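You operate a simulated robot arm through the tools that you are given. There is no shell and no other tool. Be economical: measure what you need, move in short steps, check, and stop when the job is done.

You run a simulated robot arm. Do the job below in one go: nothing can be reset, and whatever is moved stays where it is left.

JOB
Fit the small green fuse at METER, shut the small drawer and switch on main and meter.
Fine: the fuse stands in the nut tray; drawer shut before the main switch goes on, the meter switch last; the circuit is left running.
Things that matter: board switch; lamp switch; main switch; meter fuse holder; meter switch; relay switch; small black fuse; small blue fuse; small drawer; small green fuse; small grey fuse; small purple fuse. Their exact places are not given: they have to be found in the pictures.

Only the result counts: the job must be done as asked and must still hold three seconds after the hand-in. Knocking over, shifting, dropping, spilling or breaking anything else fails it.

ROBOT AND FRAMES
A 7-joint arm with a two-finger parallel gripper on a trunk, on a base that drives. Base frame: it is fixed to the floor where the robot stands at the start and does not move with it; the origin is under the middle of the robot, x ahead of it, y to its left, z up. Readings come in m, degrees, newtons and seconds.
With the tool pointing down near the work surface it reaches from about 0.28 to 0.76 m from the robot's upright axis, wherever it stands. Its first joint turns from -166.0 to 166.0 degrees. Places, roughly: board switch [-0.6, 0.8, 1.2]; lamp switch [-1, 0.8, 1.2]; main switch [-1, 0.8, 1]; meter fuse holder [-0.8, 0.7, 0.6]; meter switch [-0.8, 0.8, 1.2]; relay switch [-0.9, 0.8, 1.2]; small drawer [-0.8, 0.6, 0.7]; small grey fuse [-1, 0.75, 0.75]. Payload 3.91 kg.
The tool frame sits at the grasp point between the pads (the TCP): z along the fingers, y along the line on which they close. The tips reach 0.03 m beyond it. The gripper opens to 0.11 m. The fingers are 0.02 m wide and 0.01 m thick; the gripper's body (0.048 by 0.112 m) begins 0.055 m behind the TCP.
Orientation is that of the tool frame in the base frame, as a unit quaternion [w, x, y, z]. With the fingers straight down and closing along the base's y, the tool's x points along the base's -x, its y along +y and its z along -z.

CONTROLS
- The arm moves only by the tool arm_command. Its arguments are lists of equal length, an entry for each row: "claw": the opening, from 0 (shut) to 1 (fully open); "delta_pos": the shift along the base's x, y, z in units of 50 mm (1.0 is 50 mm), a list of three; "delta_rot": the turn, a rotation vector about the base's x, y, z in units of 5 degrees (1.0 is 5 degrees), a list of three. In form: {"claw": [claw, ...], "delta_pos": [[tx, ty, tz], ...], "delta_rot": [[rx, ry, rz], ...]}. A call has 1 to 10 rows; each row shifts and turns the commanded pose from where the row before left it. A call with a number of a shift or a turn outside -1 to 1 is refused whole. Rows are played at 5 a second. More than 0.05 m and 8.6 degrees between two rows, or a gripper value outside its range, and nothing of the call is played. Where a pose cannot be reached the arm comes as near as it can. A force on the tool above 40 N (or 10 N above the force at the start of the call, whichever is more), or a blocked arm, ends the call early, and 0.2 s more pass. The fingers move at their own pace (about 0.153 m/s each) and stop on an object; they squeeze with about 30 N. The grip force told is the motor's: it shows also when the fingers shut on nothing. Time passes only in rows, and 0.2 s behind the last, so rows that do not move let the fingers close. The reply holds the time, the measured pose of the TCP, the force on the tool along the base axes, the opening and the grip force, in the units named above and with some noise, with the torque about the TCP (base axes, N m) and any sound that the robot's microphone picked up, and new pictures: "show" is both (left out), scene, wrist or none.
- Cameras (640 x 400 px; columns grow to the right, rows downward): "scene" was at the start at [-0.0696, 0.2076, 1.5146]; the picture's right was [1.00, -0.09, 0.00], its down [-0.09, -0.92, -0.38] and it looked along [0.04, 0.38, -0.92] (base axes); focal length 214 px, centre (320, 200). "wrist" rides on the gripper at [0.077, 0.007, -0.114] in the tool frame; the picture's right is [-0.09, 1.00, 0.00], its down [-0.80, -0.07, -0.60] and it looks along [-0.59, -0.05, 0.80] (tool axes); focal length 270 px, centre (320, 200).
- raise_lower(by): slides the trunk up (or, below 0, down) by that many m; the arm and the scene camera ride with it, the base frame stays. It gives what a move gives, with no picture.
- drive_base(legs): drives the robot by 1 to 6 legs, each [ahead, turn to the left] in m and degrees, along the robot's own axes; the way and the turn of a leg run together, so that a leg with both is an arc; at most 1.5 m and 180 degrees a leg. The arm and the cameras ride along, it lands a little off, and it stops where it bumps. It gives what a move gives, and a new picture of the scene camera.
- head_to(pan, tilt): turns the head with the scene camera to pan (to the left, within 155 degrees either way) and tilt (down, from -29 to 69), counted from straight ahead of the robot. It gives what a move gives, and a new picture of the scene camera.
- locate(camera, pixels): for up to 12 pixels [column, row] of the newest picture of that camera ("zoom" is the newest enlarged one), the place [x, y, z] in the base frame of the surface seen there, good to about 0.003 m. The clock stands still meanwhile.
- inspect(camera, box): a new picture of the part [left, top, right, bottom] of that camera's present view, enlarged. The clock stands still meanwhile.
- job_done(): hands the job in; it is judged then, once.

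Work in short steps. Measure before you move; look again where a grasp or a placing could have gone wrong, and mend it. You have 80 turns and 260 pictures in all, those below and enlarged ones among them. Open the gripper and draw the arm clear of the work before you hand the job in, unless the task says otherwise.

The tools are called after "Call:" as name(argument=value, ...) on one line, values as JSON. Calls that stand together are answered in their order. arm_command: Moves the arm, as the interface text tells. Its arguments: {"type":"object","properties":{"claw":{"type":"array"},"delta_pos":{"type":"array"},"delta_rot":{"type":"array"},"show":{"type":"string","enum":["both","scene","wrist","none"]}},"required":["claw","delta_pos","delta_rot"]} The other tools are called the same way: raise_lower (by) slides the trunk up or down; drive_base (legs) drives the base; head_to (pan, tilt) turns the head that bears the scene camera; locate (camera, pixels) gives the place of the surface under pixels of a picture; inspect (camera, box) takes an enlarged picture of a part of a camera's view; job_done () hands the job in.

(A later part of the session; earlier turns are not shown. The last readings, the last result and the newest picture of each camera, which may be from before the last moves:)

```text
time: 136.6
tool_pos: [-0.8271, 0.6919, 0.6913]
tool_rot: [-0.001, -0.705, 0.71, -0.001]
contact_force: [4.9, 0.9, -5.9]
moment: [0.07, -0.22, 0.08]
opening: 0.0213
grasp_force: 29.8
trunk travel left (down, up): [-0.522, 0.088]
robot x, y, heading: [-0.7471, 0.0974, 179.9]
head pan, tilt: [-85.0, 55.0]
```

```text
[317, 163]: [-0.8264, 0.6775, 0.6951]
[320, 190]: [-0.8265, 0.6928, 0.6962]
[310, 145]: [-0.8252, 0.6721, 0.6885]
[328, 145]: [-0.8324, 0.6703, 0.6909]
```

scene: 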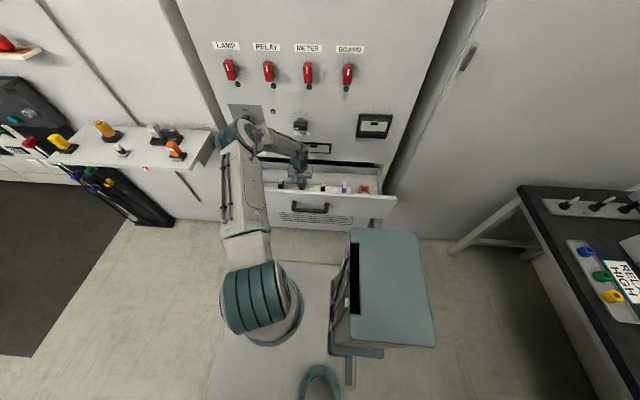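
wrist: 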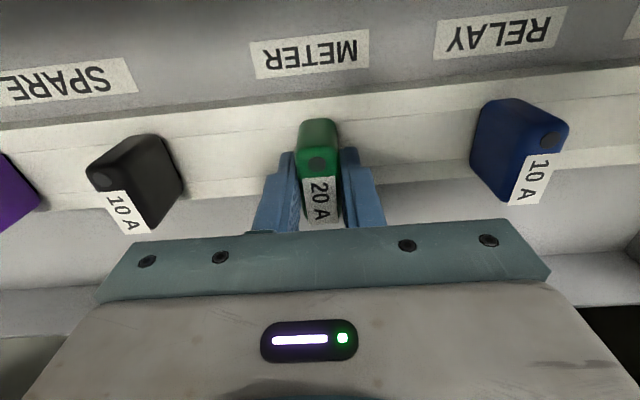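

The blades are in; a light +x force (4.9 N) says I'm slightly too far in -x. I relax +1 mm and press down until seated (top 0.691).

Call:
arm_command(claw=[0, 0, 0, 0, 0, 0, 0], delta_pos=[[0.02, 0, 0], [0, 0, -0.04], [0, 0, -0.03], [0, 0, -0.03], [0, 0, -0.03], [0, 0, -0.02], [0, 0, 0]], delta_rot=[[0, 0, 0], [0, 0, 0], [0, 0, 0], [0, 0, 0], [0, 0, 0], [0, 0, 0], [0, 0, 0]], show="wrist")

Call:
locate(camera="wrist", pixels=[[317, 163], [320, 190], [103, 179], [549, 138]])

```text
time: 138.2
tool_pos: [-0.8264, 0.6935, 0.6864]
tool_rot: [0.0, -0.706, 0.709, 0.002]
contact_force: [-2.7, 1.3, 15.1]
moment: [-0.25, 0.07, -0.04]
opening: 0.0212
grasp_force: 30.0
trunk travel left (down, up): [-0.522, 0.088]
robot x, y, heading: [-0.7486, 0.0937, 179.8]
head pan, tilt: [-85.0, 55.0]
```

wrist: 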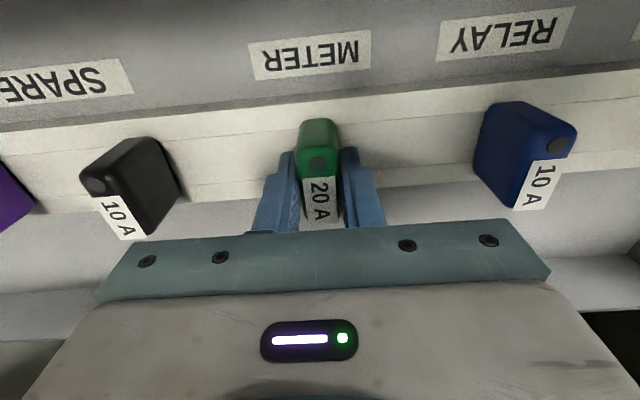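

```text
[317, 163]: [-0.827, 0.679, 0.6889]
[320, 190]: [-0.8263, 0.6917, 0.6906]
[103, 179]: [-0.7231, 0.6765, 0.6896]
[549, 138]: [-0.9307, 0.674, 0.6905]
```

Seated: top 0.690 like its neighbours, 15 N of resistance. I press a touch more, then open and rise straight up.

Call:
arm_command(claw=[0, 0, 0.4, 0.4, 0.4, 0.4, 0.4, 0.4, 0.4], delta_pos=[[0, 0, -0.03], [0, 0, 0], [0, 0, 0.03], [0, 0, 0], [0, 0, 0], [0, 0, 0.4], [0, 0, 0.8], [0, 0, 0.8], [0, -0.3, 0.8]], delta_rot=[[0, 0, 0], [0, 0, 0], [0, 0, 0], [0, 0, 0], [0, 0, 0], [0, 0, 0], [0, 0, 0], [0, 0, 0], [0, 0, 0]])

Call:
inspect(camera="scene", box=[240, 160, 400, 225])

```text
time: 140.2
tool_pos: [-0.828, 0.6751, 0.8257]
tool_rot: [-0.001, -0.705, 0.709, 0.0]
contact_force: [-0.5, 0.0, 0.1]
moment: [0.01, 0.02, 0.02]
opening: 0.0442
grasp_force: 0.1
trunk travel left (down, up): [-0.522, 0.088]
robot x, y, heading: [-0.7501, 0.095, 179.8]
head pan, tilt: [-85.0, 55.0]
```

scene: 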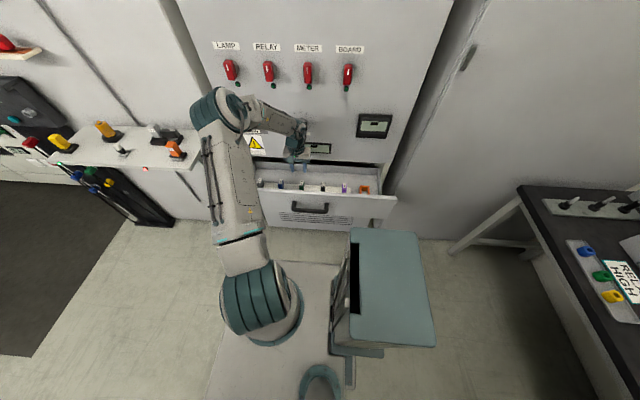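
wrist: 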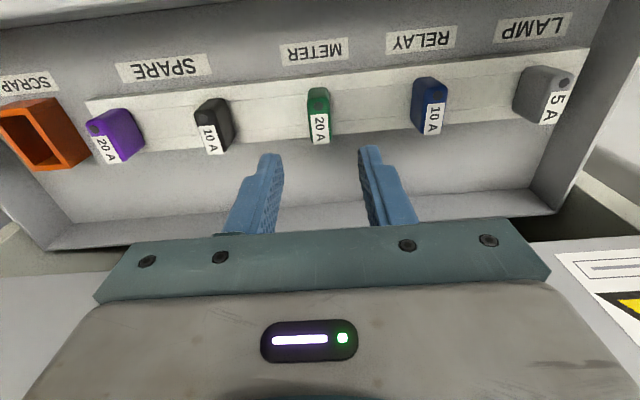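

```text
4.00 times, centred on (320, 192) of scene
```

zoom: 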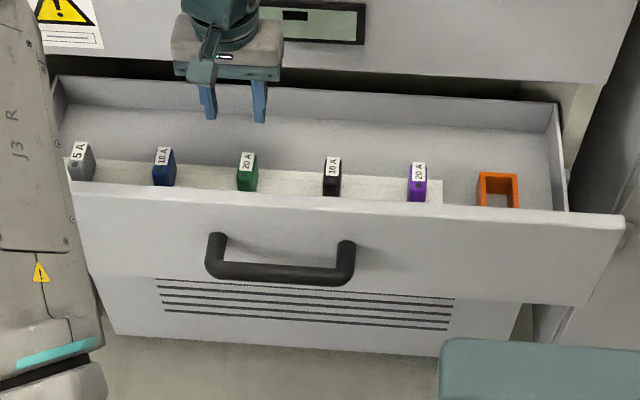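

The green fuse sits at METER. Now the drawer: I close the fingers, withdraw over the front wall toward the robot, and tilt the tool 40° forward to push the front plate.

Call:
arm_command(claw=[0.4, 0.4, 0, 0, 0, 0, 0, 0, 0, 0], delta_pos=[[0, -0.3, 0.8], [0, -0.6, 0.6], [0.3, -0.8, 0], [0.3, -0.8, 0], [0.3, -0.8, 0], [0.3, -0.8, 0], [0.3, -0.3, 0], [0.1, 0, 0], [0, 0, 0], [0, 0, 0]], delta_rot=[[0, 0, 0], [0, 0, 0], [1, 0, 0], [1, 0, 0], [1, 0, 0], [1, 0, 0], [1, 0, 0], [1, 0, 0], [1, 0, 0], [1, 0, 0]])

Call:
inspect(camera="scene", box=[230, 150, 410, 250])

```text
time: 142.4
tool_pos: [-0.7358, 0.5017, 0.8918]
tool_rot: [0.241, -0.663, 0.666, 0.244]
contact_force: [-0.3, -0.2, -0.1]
moment: [-0.03, -0.02, -0.05]
opening: 0.0
grasp_force: 30.0
out of reach, approached as far as the arm can: row 7, 8, 9, 10
trunk travel left (down, up): [-0.522, 0.088]
robot x, y, heading: [-0.7462, 0.0952, 179.8]
head pan, tilt: [-85.0, 55.0]
```

scene: 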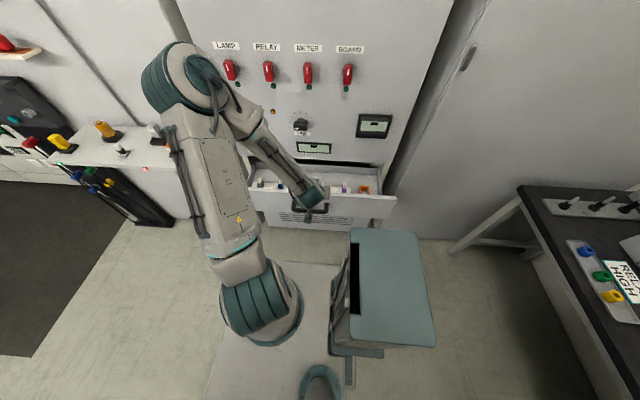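
wrist: 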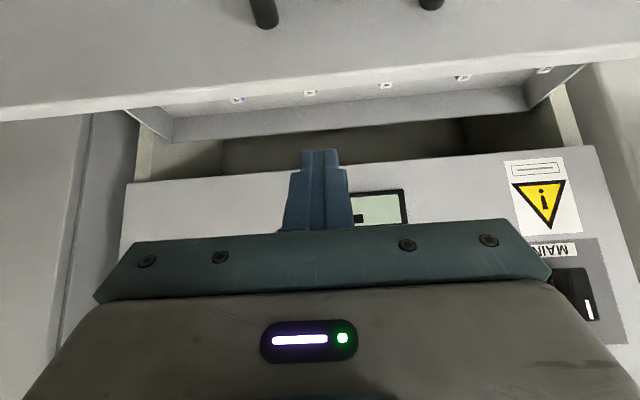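

```text
3.56 times, centred on (320, 200) of scene
```

zoom: 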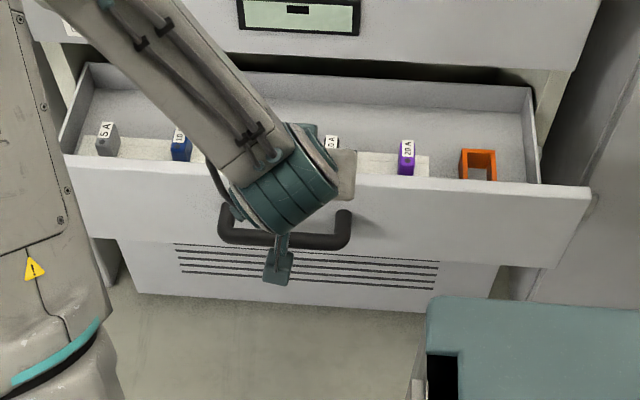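

Fingers are in front of the plate at y≈0.52. I lower to push height (tip z≈0.75).

Call:
arm_command(claw=[0, 0, 0, 0], delta_pos=[[0, 0, -0.8], [0, 0, -0.8], [0, 0, -0.7], [0, 0, 0]], delta_rot=[[0, 0, 0], [0, 0, 0], [0, 0, 0], [0, 0, 0]])

Call:
inspect(camera="scene", box=[230, 150, 410, 250])

```text
time: 143.4
tool_pos: [-0.7356, 0.5005, 0.7779]
tool_rot: [0.24, -0.663, 0.666, 0.243]
contact_force: [0.3, 0.0, 0.8]
moment: [0.01, -0.01, 0.03]
opening: 0.0001
grasp_force: 30.2
trunk travel left (down, up): [-0.522, 0.088]
robot x, y, heading: [-0.7434, 0.0963, 179.6]
head pan, tilt: [-85.0, 55.0]
```

scene: 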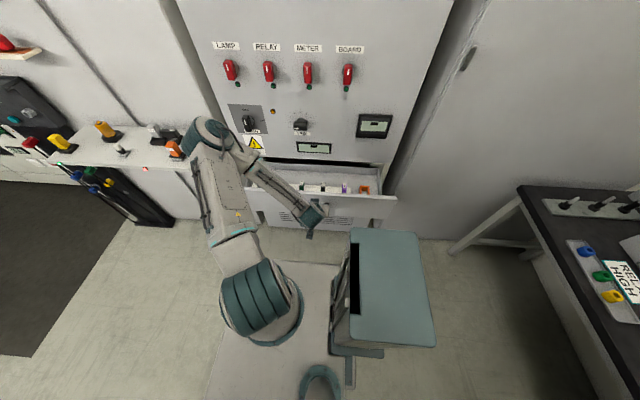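
wrist: 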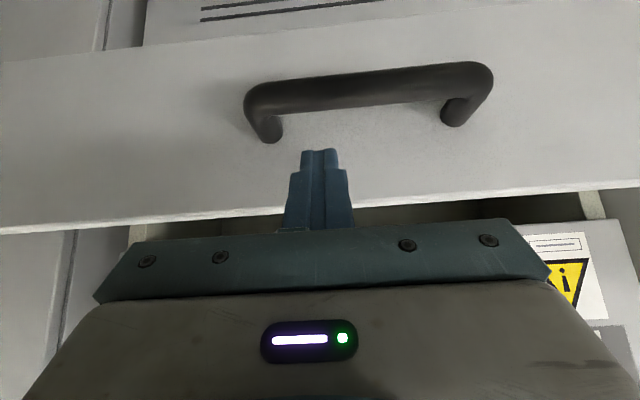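

```text
3.56 times, centred on (320, 200) of scene
```

zoom: 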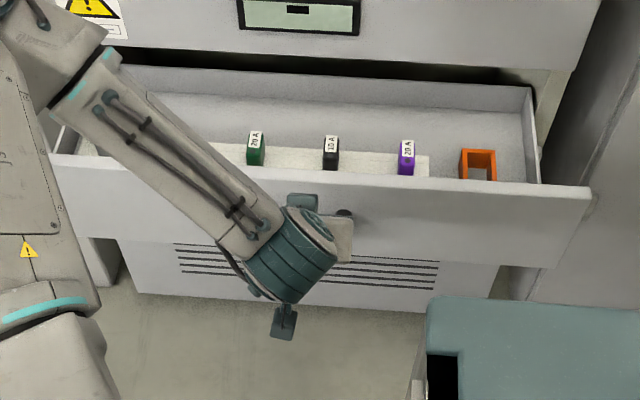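

The tips face the plate above the handle. I push in +y in small steps.

Call:
arm_command(claw=[0, 0, 0, 0, 0, 0, 0, 0, 0, 0], delta_pos=[[0, 0.3, 0], [0, 0.3, 0], [0, 0.3, 0], [0, 0.3, 0], [0, 0.3, 0], [0, 0.3, 0], [0, 0.3, 0], [0, 0.3, 0], [0, 0.3, 0], [0, 0.3, 0]], delta_rot=[[0, 0, 0], [0, 0, 0], [0, 0, 0], [0, 0, 0], [0, 0, 0], [0, 0, 0], [0, 0, 0], [0, 0, 0], [0, 0, 0], [0, 0, 0]])

Call:
inspect(camera="scene", box=[230, 150, 410, 250])

```text
time: 145.6
tool_pos: [-0.7356, 0.6513, 0.7791]
tool_rot: [0.241, -0.663, 0.666, 0.242]
contact_force: [0.2, 0.1, 0.2]
moment: [0.01, -0.02, 0.02]
opening: 0.0
grasp_force: 29.7
trunk travel left (down, up): [-0.522, 0.088]
robot x, y, heading: [-0.7477, 0.0955, 179.8]
head pan, tilt: [-85.0, 55.0]
```

scene: 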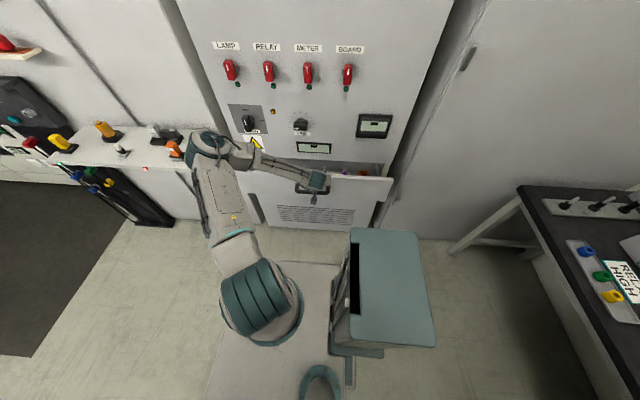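
wrist: 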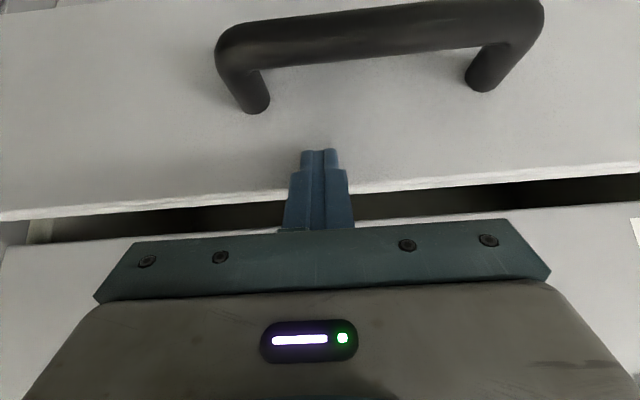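

```text
3.56 times, centred on (320, 200) of scene
```

zoom: 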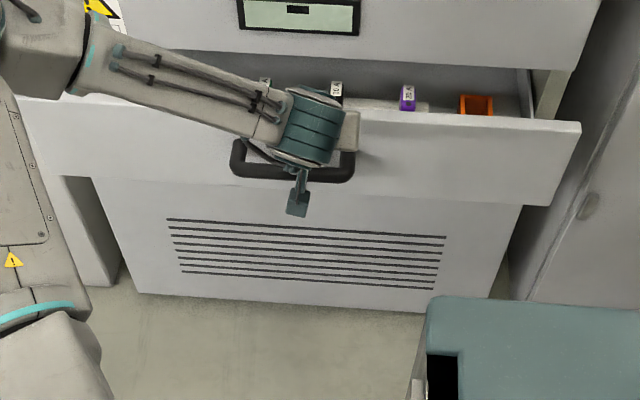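

The drawer is going in. Before pushing on I check the elbow's clearance to the orange handle on the neighbouring desk.

Call:
locate(camera="scene", pixels=[[205, 145], [190, 150], [174, 146], [163, 130], [195, 135], [235, 160], [190, 165], [300, 170], [360, 180], [315, 147]])

Call:
inspect(camera="scene", box=[120, 100, 280, 220])

```text
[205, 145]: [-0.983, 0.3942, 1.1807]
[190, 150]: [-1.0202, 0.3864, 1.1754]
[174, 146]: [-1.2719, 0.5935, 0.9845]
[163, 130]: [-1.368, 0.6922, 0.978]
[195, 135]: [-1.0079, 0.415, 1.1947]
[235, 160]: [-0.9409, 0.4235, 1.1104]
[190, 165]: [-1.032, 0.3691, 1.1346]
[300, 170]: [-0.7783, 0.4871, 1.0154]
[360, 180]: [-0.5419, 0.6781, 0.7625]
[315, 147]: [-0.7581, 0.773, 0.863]
```

```text
3.33 times, centred on (200, 160) of scene
```

zoom: 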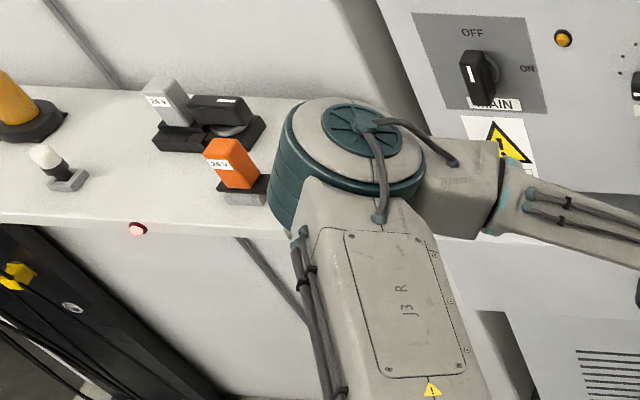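

Clear by 0.2 m. I push on until it stops.

Call:
arm_command(claw=[0, 0, 0, 0, 0, 0, 0, 0, 0, 0], delta_pos=[[0, 0.25, 0], [0, 0.25, 0], [0, 0.25, 0], [0, 0.2, 0], [0, 0.2, 0], [0, 0.2, 0], [0, 0.2, 0], [0, 0.2, 0], [0, 0.2, 0], [0, 0.2, 0]], delta_rot=[[0, 0, 0], [0, 0, 0], [0, 0, 0], [0, 0, 0], [0, 0, 0], [0, 0, 0], [0, 0, 0], [0, 0, 0], [0, 0, 0], [0, 0, 0]])

Call:
inspect(camera="scene", box=[230, 130, 410, 240])

```text
time: 147.8
tool_pos: [-0.7346, 0.7537, 0.7779]
tool_rot: [0.242, -0.662, 0.667, 0.241]
contact_force: [-1.0, -32.4, 4.2]
moment: [-0.42, 0.42, 0.07]
opening: 0.0001
grasp_force: 30.0
trunk travel left (down, up): [-0.522, 0.088]
robot x, y, heading: [-0.7483, 0.0975, 180.0]
head pan, tilt: [-85.0, 55.0]
```

scene: 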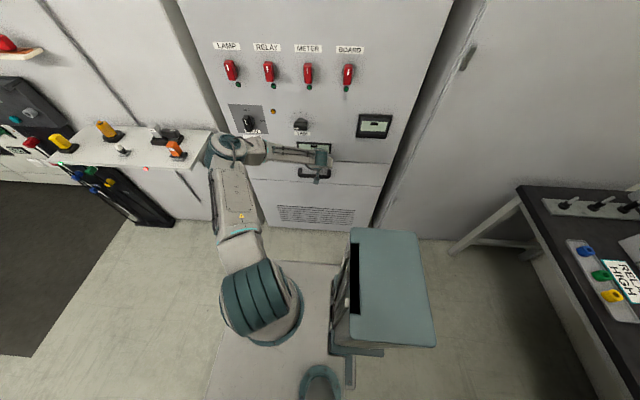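
wrist: 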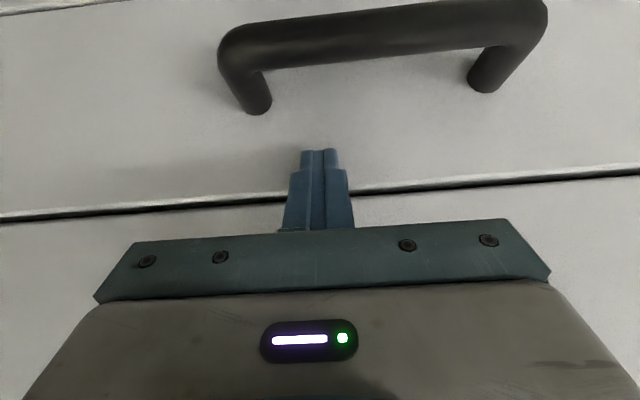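

```text
3.56 times, centred on (320, 185) of scene
```

zoom: 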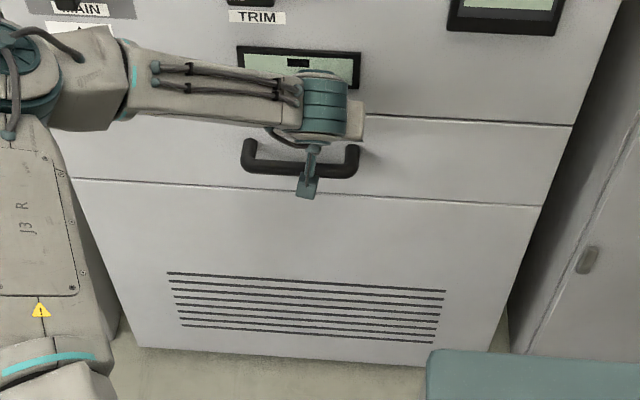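

The drawer is shut flush (32 N at the stop). I back off and look at the switches closely.

Call:
arm_command(claw=[0, 0, 0, 0, 0], delta_pos=[[0, -0.5, 0], [0, -0.9, 0], [0, -0.9, 0.2], [0, -0.9, 0.3], [0, -0.6, 0.5]], delta_rot=[[0, 0, 0], [0, 0, 0], [0, 0, 0], [0, 0, 0], [0, 0, 0]], show="scene")

Call:
inspect(camera="scene", box=[200, 30, 370, 150])

Call:
inspect(camera="scene", box=[222, 95, 286, 145])

```text
time: 149.0
tool_pos: [-0.7357, 0.5682, 0.8286]
tool_rot: [0.242, -0.663, 0.666, 0.243]
contact_force: [0.8, -0.1, 1.1]
moment: [-0.01, 0.0, -0.03]
opening: 0.0001
grasp_force: 29.9
trunk travel left (down, up): [-0.522, 0.088]
robot x, y, heading: [-0.7479, 0.0946, 180.0]
head pan, tilt: [-85.0, 55.0]
```

scene: 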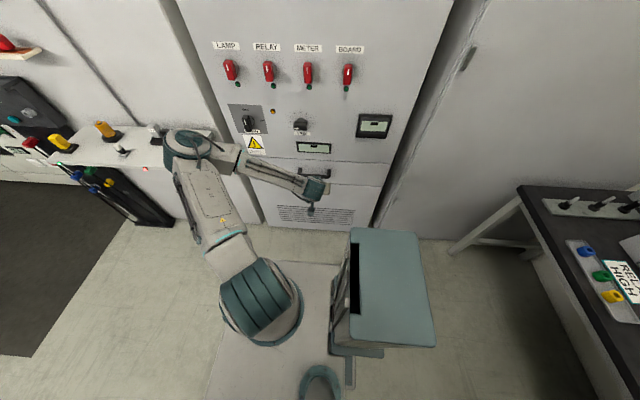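

```text
3.33 times, centred on (285, 90) of scene
```

zoom: 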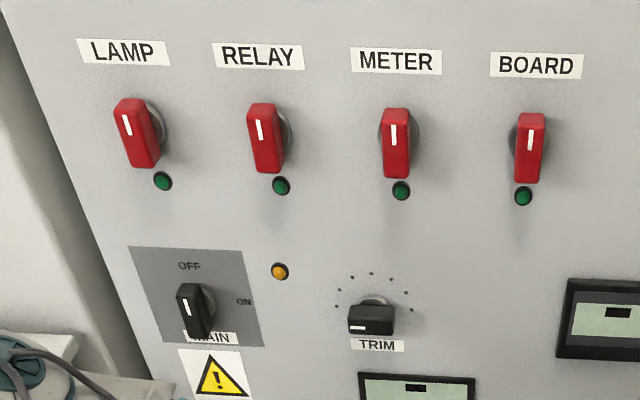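

```text
8.00 times, centred on (254, 120) of scene
5 turns are left
```

zoom: 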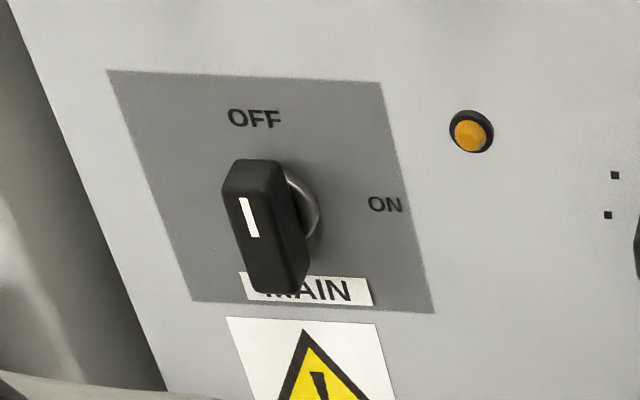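

Only five turns remain, so I bundle: measure the MAIN and METER levers (both pointing up = off; ON is to the right), and bring the tool horizontal (pointing +y) in front of MAIN with the gripper partly open.

Call:
locate(camera="zoom", pixels=[[232, 175], [268, 168], [249, 217], [258, 285], [293, 283], [275, 250], [308, 210], [380, 270], [270, 135], [385, 205], [290, 180]])

Call:
locate(camera="scene", pixels=[[304.5, 64], [311, 64], [307.5, 68], [305, 81], [311, 81], [308, 75], [313.5, 70], [322, 75], [309, 87], [300, 75], [273, 111]])

Call:
arm_command(claw=[0, 0, 0, 0, 0, 0, 0, 0, 0, 0], delta_pos=[[-0.4, 0.1, 0.3], [-0.4, 0.1, 0.3], [-0.4, 0.1, 0.3], [-0.4, 0.1, 0.3], [-0.4, 0.1, 0.3], [-0.4, 0.1, 0.3], [-0.4, 0.1, 0.3], [-0.4, 0.1, 0.3], [-0.4, 0.1, 0.3], [-0.4, 0.1, 0.3]], delta_rot=[[1, 0, 0], [1, 0, 0], [1, 0, 0], [1, 0, 0], [1, 0, 0], [1, 0, 0], [1, 0, 0], [1, 0, 0], [1, 0, 0], [1, 0, 0]], show="none")

Call:
arm_command(claw=[0.5, 0.5, 0.5, 0.5, 0.5], delta_pos=[[-0.44, 0.11, 0.02], [-0.44, 0.11, 0.02], [-0.44, 0.11, 0.02], [-0.44, 0.11, 0.02], [0, 0, 0]], delta_rot=[[0, 0, 0], [0, 0, 0], [0, 0, 0], [0, 0, 0], [0, 0, 0]])

Call:
inspect(camera="scene", box=[200, 40, 350, 150])

Call:
locate(camera="wrist", pixels=[[320, 100], [320, 120], [320, 140], [320, 160], [320, 180], [310, 140], [330, 140], [300, 160], [340, 160], [320, 60], [320, 200]])

```text
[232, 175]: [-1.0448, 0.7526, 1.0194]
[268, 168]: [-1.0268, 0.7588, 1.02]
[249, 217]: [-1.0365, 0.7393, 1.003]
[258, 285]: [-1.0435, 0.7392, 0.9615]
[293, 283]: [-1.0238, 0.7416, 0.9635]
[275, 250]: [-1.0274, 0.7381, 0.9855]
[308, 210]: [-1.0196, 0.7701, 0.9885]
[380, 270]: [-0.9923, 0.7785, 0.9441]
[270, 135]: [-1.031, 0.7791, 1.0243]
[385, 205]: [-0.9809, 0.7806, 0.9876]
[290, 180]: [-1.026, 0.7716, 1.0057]
```

```text
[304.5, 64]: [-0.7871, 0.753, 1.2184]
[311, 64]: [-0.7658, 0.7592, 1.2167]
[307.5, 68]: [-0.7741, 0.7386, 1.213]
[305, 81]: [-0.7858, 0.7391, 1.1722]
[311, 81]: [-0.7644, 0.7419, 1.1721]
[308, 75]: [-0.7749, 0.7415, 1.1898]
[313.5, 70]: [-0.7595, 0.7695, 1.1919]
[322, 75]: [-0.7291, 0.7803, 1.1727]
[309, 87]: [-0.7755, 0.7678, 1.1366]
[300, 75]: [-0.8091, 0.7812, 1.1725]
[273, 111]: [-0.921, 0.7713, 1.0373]
```

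```text
time: 151.2
tool_pos: [-0.8869, 0.6644, 1.1552]
tool_rot: [0.493, -0.504, 0.507, 0.496]
contact_force: [-0.2, -0.6, 0.5]
moment: [-0.01, 0.0, -0.01]
opening: 0.0
grasp_force: 30.2
out of reach, approached as far as the arm can: row 4, 5, 6, 7, 8, 9, 10
trunk travel left (down, up): [-0.522, 0.088]
robot x, y, heading: [-0.7465, 0.097, 179.6]
head pan, tilt: [-85.0, 55.0]
```

```text
time: 152.3
tool_pos: [-0.9357, 0.7093, 1.1727]
tool_rot: [0.502, -0.495, 0.505, 0.499]
contact_force: [3.4, -31.8, 0.3]
moment: [-0.03, 0.02, -1.01]
opening: 0.0571
grasp_force: 1.5
out of reach, approached as far as the arm can: row 1, 2, 3, 4
trunk travel left (down, up): [-0.522, 0.088]
robot x, y, heading: [-0.7461, 0.0968, 179.8]
head pan, tilt: [-85.0, 55.0]
stopped in row 5: the force on the tool passed its limit (the readings are from after the stop); the commanded pose is now the measured one
```

scene: 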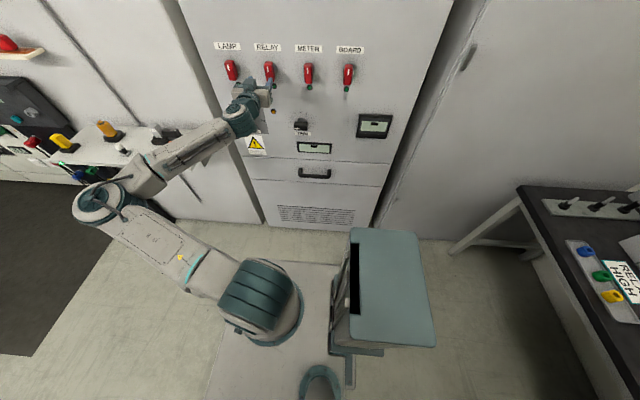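
wrist: 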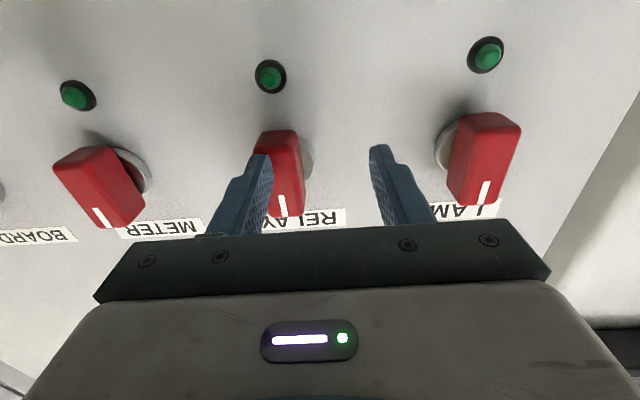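

```text
3.64 times, centred on (275, 95) of scene
```

zoom: 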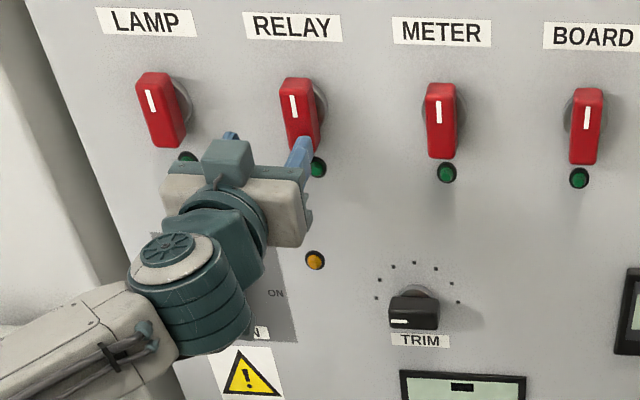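

```text
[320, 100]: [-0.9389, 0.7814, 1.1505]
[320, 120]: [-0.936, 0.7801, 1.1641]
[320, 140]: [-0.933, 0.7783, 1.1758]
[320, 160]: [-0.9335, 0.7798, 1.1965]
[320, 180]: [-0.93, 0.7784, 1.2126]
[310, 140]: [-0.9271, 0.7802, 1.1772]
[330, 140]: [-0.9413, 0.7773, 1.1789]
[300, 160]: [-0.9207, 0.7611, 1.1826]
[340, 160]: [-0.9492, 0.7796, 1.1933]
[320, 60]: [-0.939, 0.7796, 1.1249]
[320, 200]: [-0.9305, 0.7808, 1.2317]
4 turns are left
```

The pose sat at the reach limit and a fingertip touched RELAY's front (it's still off). I retreat back and to +x, then use the trunk (down 0.182) and base (ahead 0.218) to put the hand in front of MAIN (centre ≈ (-1.034, 0.991), lever front y 0.739).

Call:
arm_command(claw=[0.5, 0.5, 0.5, 0.5, 0.5, 0.5, 0.5], delta_pos=[[0, -0.4, 0], [0.2, -0.5, 0], [0.4, -0.3, 0], [0.6, -0.2, 0], [0.6, -0.2, 0], [0.6, -0.2, 0], [0, 0, 0]], delta_rot=[[0, 0, 0], [0, 0, 0], [0, 0, 0], [0, 0, 0], [0, 0, 0], [0, 0, 0], [0, 0, 0]], show="none")

Call:
raise_lower(by=-0.182)

Call:
drive_base(legs=[[0.218, 0]])

Call:
arm_command(claw=[0.5, 0.5], delta_pos=[[0, 0, 0], [0, 0, 0]], delta_rot=[[0, 0, 0], [0, 0, 0]])

Call:
locate(camera="wrist", pixels=[[320, 40], [320, 60], [320, 80], [320, 100], [320, 120], [320, 140], [300, 100], [340, 100], [280, 100], [360, 100], [300, 130], [340, 130]])

Call:
inspect(camera="wrist", box=[200, 20, 440, 200])

```text
time: 153.9
tool_pos: [-0.8022, 0.6455, 1.1723]
tool_rot: [0.5, -0.497, 0.505, 0.498]
contact_force: [-0.2, -0.2, -0.1]
moment: [0.02, 0.0, -0.02]
opening: 0.055
grasp_force: 0.1
out of reach, approached as far as the arm can: row 1, 2
trunk travel left (down, up): [-0.522, 0.088]
robot x, y, heading: [-0.7495, 0.0934, 179.8]
head pan, tilt: [-85.0, 55.0]
```

```text
time: 155.9
tool_pos: [-0.8014, 0.6452, 0.9903]
tool_rot: [0.499, -0.497, 0.505, 0.498]
contact_force: [-0.9, 0.7, 0.3]
moment: [-0.03, 0.01, 0.02]
opening: 0.0547
grasp_force: 0.0
trunk travel left (down, up): [-0.34, 0.27]
robot x, y, heading: [-0.7453, 0.0977, 179.9]
head pan, tilt: [-85.0, 55.0]
```

```text
time: 157.6
tool_pos: [-1.0216, 0.6461, 0.9906]
tool_rot: [0.5, -0.497, 0.506, 0.498]
contact_force: [0.0, -0.6, -0.6]
moment: [-0.03, -0.01, 0.01]
opening: 0.0548
grasp_force: 0.1
trunk travel left (down, up): [-0.34, 0.27]
robot x, y, heading: [-0.9656, 0.0977, 179.6]
head pan, tilt: [-85.0, 55.0]
```

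scene: 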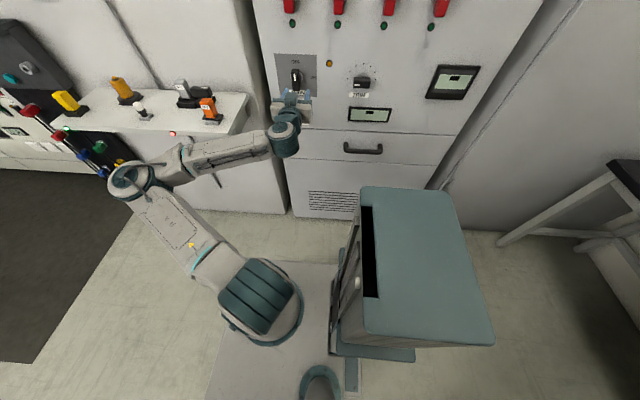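

```text
time: 158.2
tool_pos: [-1.0206, 0.6479, 0.9903]
tool_rot: [0.5, -0.497, 0.506, 0.497]
contact_force: [0.8, -0.2, 0.2]
moment: [-0.02, -0.02, -0.01]
opening: 0.055
grasp_force: 0.0
trunk travel left (down, up): [-0.34, 0.27]
robot x, y, heading: [-0.9693, 0.0975, 179.5]
head pan, tilt: [-85.0, 55.0]
```

scene: 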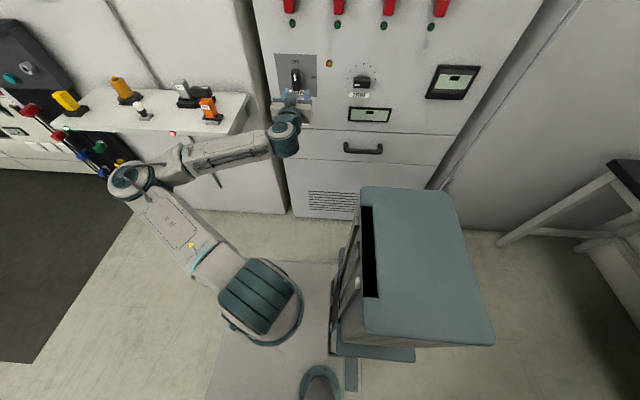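
wrist: 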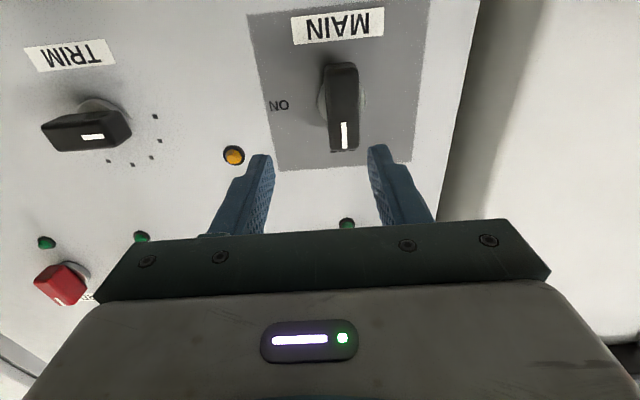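

```text
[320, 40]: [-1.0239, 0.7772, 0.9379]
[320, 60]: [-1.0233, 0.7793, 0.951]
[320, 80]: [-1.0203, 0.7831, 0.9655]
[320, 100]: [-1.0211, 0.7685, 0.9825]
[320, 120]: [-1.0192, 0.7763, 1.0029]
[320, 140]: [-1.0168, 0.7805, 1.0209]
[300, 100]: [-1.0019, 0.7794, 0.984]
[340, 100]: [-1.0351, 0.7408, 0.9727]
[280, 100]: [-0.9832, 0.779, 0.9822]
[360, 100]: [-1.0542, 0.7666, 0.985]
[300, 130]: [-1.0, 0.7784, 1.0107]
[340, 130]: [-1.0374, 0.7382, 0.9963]
```

```text
2.22 times, centred on (320, 110) of wrist
3 turns are left
```

zoom: 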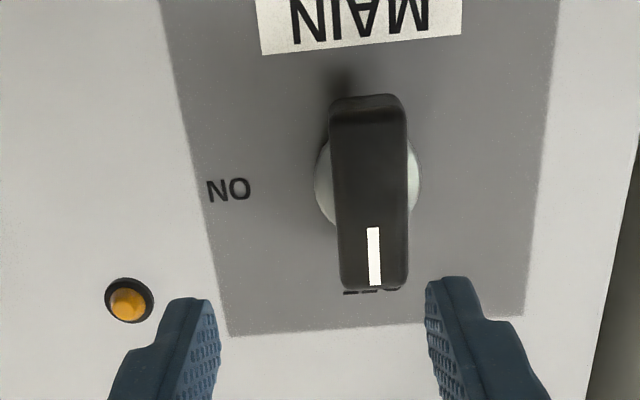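

MAIN is in front, about 17 mm off in x. I align, grip the lever, turn it 92° clockwise (about +y), release, retreat, turn the tool back, and use trunk and base to go in front of METER, then look.

Call:
arm_command(claw=[0.5, 0.5, 0.5, 0.5, 0.5, 0, 0, 0, 0], delta_pos=[[-0.34, 0, -0.08], [0, 0.4, 0], [0, 0.5, 0], [0, 0.5, 0], [0, 0.42, 0], [0, 0, 0], [0, 0, 0], [0, 0, 0], [0, 0, 0]], delta_rot=[[0, 0, 0], [0, 0, 0], [0, 0, 0], [0, 0, 0], [0, 0, 0], [0, 0, 0], [0, 0, 0], [0, 0, 0], [0, 0, 0]], show="scene")

Call:
arm_command(claw=[0, 0, 0, 0, 0, 0, 0, 0, 0, 0], delta_pos=[[0, 0, 0], [0, 0, 0], [0, 0, 0], [0, 0, 0], [0, 0, 0], [0, 0, 0], [0, 0, 0], [0, 0, 0], [0, 0, 0], [0, 0, 0]], delta_rot=[[0, 1, 0], [0, 1, 0], [0, 1, 0], [0, 1, 0], [0, 1, 0], [0, 1, 0], [0, 1, 0], [0, 1, 0], [0, 1, 0], [0, 1, 0]], show="none")

Call:
arm_command(claw=[0, 0, 0, 0, 0, 0, 0, 0, 0, 0], delta_pos=[[0, 0, 0], [0, 0, 0], [0, 0, 0], [0, 0, 0], [0, 0, 0], [0, 0, 0], [0, 0, 0], [0, 0, 0], [0, 0, 0], [0, 0, 0]], delta_rot=[[0, 1, 0], [0, 1, 0], [0, 1, 0], [0, 1, 0], [0, 1, 0], [0, 1, 0], [0, 1, 0], [0, 1, 0], [0, 0.4, 0], [0, 0, 0]], show="wrist")

Call:
arm_command(claw=[0.5, 0.5, 0.5, 0.5, 0.5, 0.5], delta_pos=[[0, 0, 0], [0, 0, 0], [0, 0, 0], [0, -0.6, 0], [0, -0.7, 0], [0, -0.52, 0]], delta_rot=[[0, 0, 0], [0, 0, 0], [0, 0, 0], [0, 0, 0], [0, 0, 0], [0, 0, 0]], show="wrist")

Call:
arm_command(claw=[0.5, 0.5, 0.5, 0.5, 0.5, 0.5, 0.5, 0.5, 0.5, 0.5], delta_pos=[[0, 0, 0], [0, 0, 0], [0, 0, 0], [0, 0, 0], [0, 0, 0], [0, 0, 0], [0, 0, 0], [0, 0, 0], [0, 0, 0], [0, 0, 0]], delta_rot=[[0, -1, 0], [0, -1, 0], [0, -1, 0], [0, -1, 0], [0, -1, 0], [0, -1, 0], [0, -1, 0], [0, -1, 0], [0, -1, 0], [0, -1, 0]], show="none")

Call:
arm_command(claw=[0.5, 0.5, 0.5, 0.5, 0.5, 0.5, 0.5, 0.5, 0.5], delta_pos=[[0, 0, 0], [0, 0, 0], [0, 0, 0], [0, 0, 0], [0, 0, 0], [0, 0, 0], [0, 0, 0], [0, 0, 0], [0, 0, 0]], delta_rot=[[0, -1, 0], [0, -1, 0], [0, -1, 0], [0, -1, 0], [0, -1, 0], [0, -1, 0], [0, -1, 0], [0, -1, 0], [0, -0.4, 0]], show="wrist")

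Call:
raise_lower(by=0.209)

Call:
drive_base(legs=[[-0.2605, 0]])

Call:
arm_command(claw=[0.5, 0.5], delta_pos=[[0, 0, 0], [0, 0, 0]], delta_rot=[[0, 0, 0], [0, 0, 0]], show="both")

Call:
locate(camera="wrist", pixels=[[320, 70], [320, 85], [320, 100], [320, 115], [320, 130], [320, 145], [305, 110], [335, 110], [312, 110], [328, 110], [295, 110], [345, 110]])

Call:
inspect(camera="wrist", box=[200, 20, 440, 200])

Call:
inspect(camera="scene", box=[190, 30, 370, 160])

```text
time: 160.2
tool_pos: [-1.0396, 0.7362, 0.9936]
tool_rot: [0.497, -0.499, 0.509, 0.495]
contact_force: [1.0, 5.5, 2.3]
moment: [-0.31, 0.0, 1.32]
opening: 0.0265
grasp_force: 45.0
out of reach, approached as far as the arm can: row 4
trunk travel left (down, up): [-0.34, 0.27]
robot x, y, heading: [-0.9686, 0.0947, 179.7]
head pan, tilt: [-85.0, 55.0]
```

scene: 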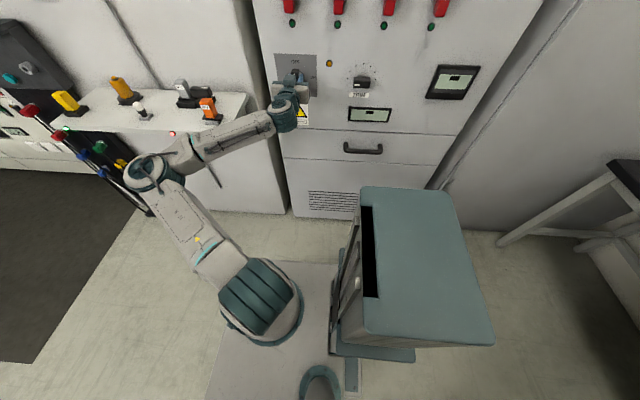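

```text
time: 162.4
tool_pos: [-1.0327, 0.7364, 0.9899]
tool_rot: [0.239, -0.237, 0.675, 0.657]
contact_force: [31.0, -5.5, -13.7]
moment: [0.04, -0.23, 0.95]
opening: 0.0268
grasp_force: 45.2
trunk travel left (down, up): [-0.34, 0.27]
robot x, y, heading: [-0.9681, 0.0957, 179.1]
head pan, tilt: [-85.0, 55.0]
```

```text
time: 163.1
tool_pos: [-1.0334, 0.7366, 0.9892]
tool_rot: [0.183, -0.178, 0.693, 0.674]
contact_force: [9.0, 6.4, -2.3]
moment: [1.03, -0.02, -0.09]
opening: 0.0268
grasp_force: 44.6
trunk travel left (down, up): [-0.34, 0.27]
robot x, y, heading: [-0.9684, 0.0994, 178.8]
head pan, tilt: [-85.0, 55.0]
stopped in row 3: the force on the tool passed its limit (the readings are from after the stop); the commanded pose is now the measured one
```

wrist: 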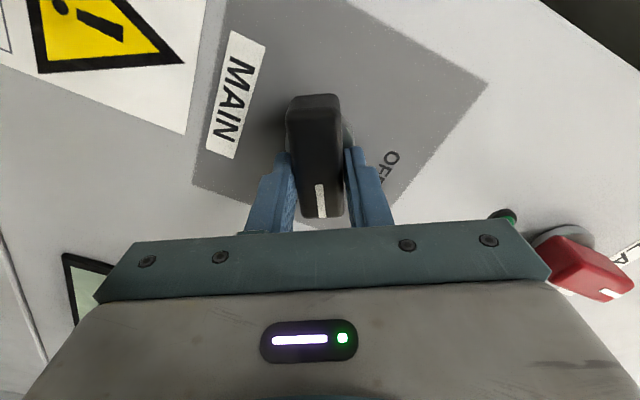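

```text
time: 164.5
tool_pos: [-1.035, 0.6443, 0.9901]
tool_rot: [0.183, -0.178, 0.693, 0.675]
contact_force: [-0.1, 0.0, -0.3]
moment: [0.02, 0.0, -0.03]
opening: 0.0549
grasp_force: 0.0
trunk travel left (down, up): [-0.34, 0.27]
robot x, y, heading: [-0.966, 0.0982, 179.3]
head pan, tilt: [-85.0, 55.0]
```

wrist: 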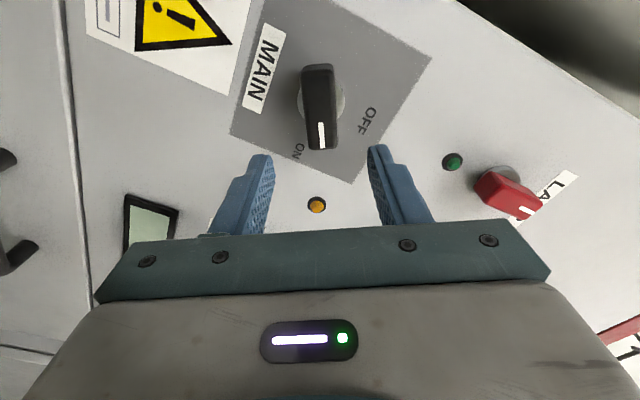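

```text
time: 166.7
tool_pos: [-1.0362, 0.6452, 0.9892]
tool_rot: [0.457, -0.448, 0.55, 0.536]
contact_force: [-0.7, -0.5, -0.3]
moment: [-0.01, -0.03, 0.03]
opening: 0.055
grasp_force: 0.1
trunk travel left (down, up): [-0.34, 0.27]
robot x, y, heading: [-0.9673, 0.0959, 179.3]
head pan, tilt: [-85.0, 55.0]
```

```text
time: 168.7
tool_pos: [-1.0367, 0.6449, 0.9895]
tool_rot: [0.623, -0.611, 0.351, 0.339]
contact_force: [0.0, 0.2, -0.3]
moment: [-0.01, 0.01, 0.0]
opening: 0.055
grasp_force: 0.1
trunk travel left (down, up): [-0.34, 0.27]
robot x, y, heading: [-0.9689, 0.0957, 179.4]
head pan, tilt: [-85.0, 55.0]
```

wrist: 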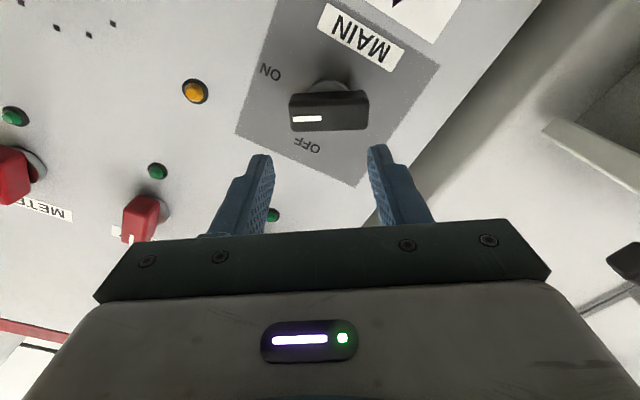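

```text
time: 170.9
tool_pos: [-1.0358, 0.6438, 1.198]
tool_rot: [0.623, -0.611, 0.351, 0.339]
contact_force: [0.0, -0.6, -0.1]
moment: [-0.02, -0.01, -0.03]
opening: 0.055
grasp_force: 0.1
trunk travel left (down, up): [-0.549, 0.061]
robot x, y, heading: [-0.967, 0.0961, 179.3]
head pan, tilt: [-85.0, 55.0]
```

```text
time: 172.8
tool_pos: [-0.7755, 0.6412, 1.1984]
tool_rot: [0.623, -0.61, 0.352, 0.339]
contact_force: [-0.2, -0.1, -0.3]
moment: [-0.01, 0.03, 0.02]
opening: 0.0549
grasp_force: 0.2
trunk travel left (down, up): [-0.549, 0.061]
robot x, y, heading: [-0.7072, 0.0937, 179.2]
head pan, tilt: [-85.0, 55.0]
```

scene: 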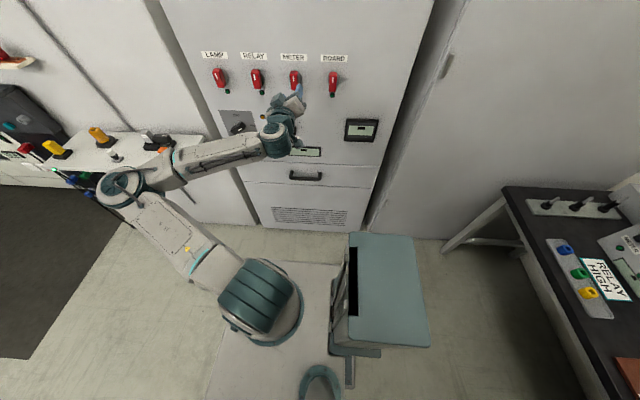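

```text
time: 173.4
tool_pos: [-0.7755, 0.6405, 1.1998]
tool_rot: [0.623, -0.611, 0.352, 0.338]
contact_force: [0.3, -0.7, 0.3]
moment: [-0.01, -0.01, 0.01]
opening: 0.0551
grasp_force: 0.0
trunk travel left (down, up): [-0.549, 0.061]
robot x, y, heading: [-0.7069, 0.0942, 179.3]
head pan, tilt: [-85.0, 55.0]
```

scene: 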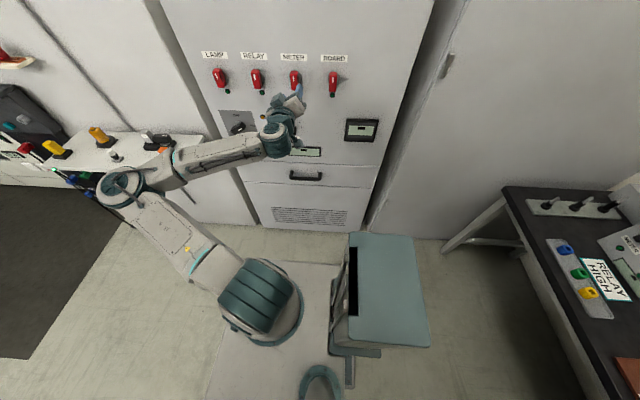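
wrist: 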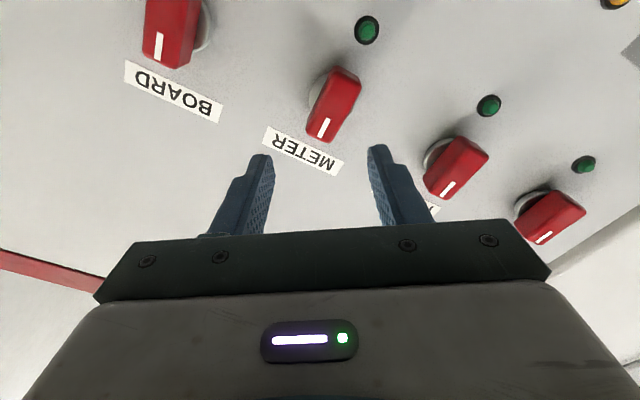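

```text
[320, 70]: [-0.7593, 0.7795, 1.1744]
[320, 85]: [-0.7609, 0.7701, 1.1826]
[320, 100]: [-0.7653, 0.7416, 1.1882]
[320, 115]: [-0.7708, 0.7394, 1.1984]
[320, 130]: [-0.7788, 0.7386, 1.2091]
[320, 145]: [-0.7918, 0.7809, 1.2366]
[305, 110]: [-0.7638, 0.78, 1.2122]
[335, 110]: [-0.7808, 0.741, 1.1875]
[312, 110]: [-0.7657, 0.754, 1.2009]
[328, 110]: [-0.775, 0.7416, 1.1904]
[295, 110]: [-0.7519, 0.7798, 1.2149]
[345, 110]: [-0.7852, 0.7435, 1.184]
```

```text
2.22 times, centred on (320, 110) of wrist
```

zoom: 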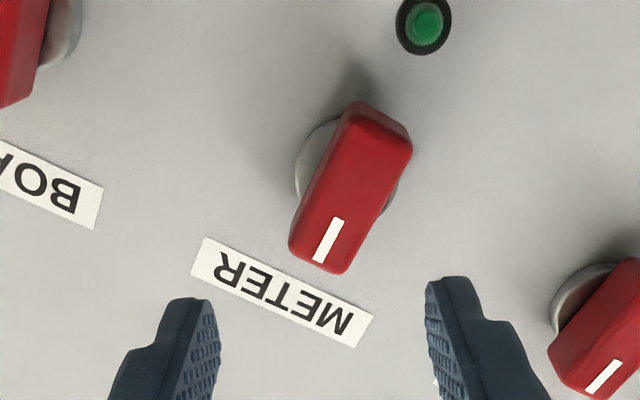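

```text
3.08 times, centred on (280, 95) of scene
2 turns are left
```

zoom: 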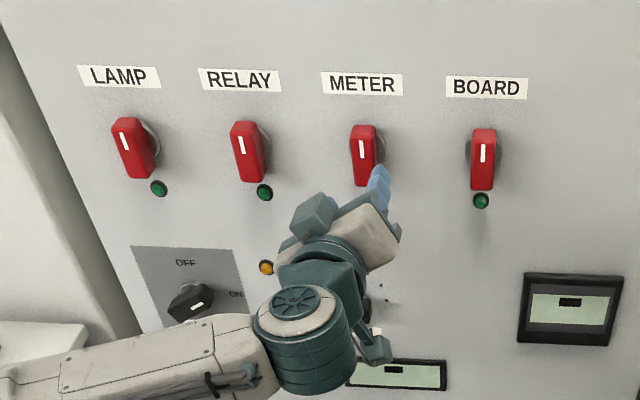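

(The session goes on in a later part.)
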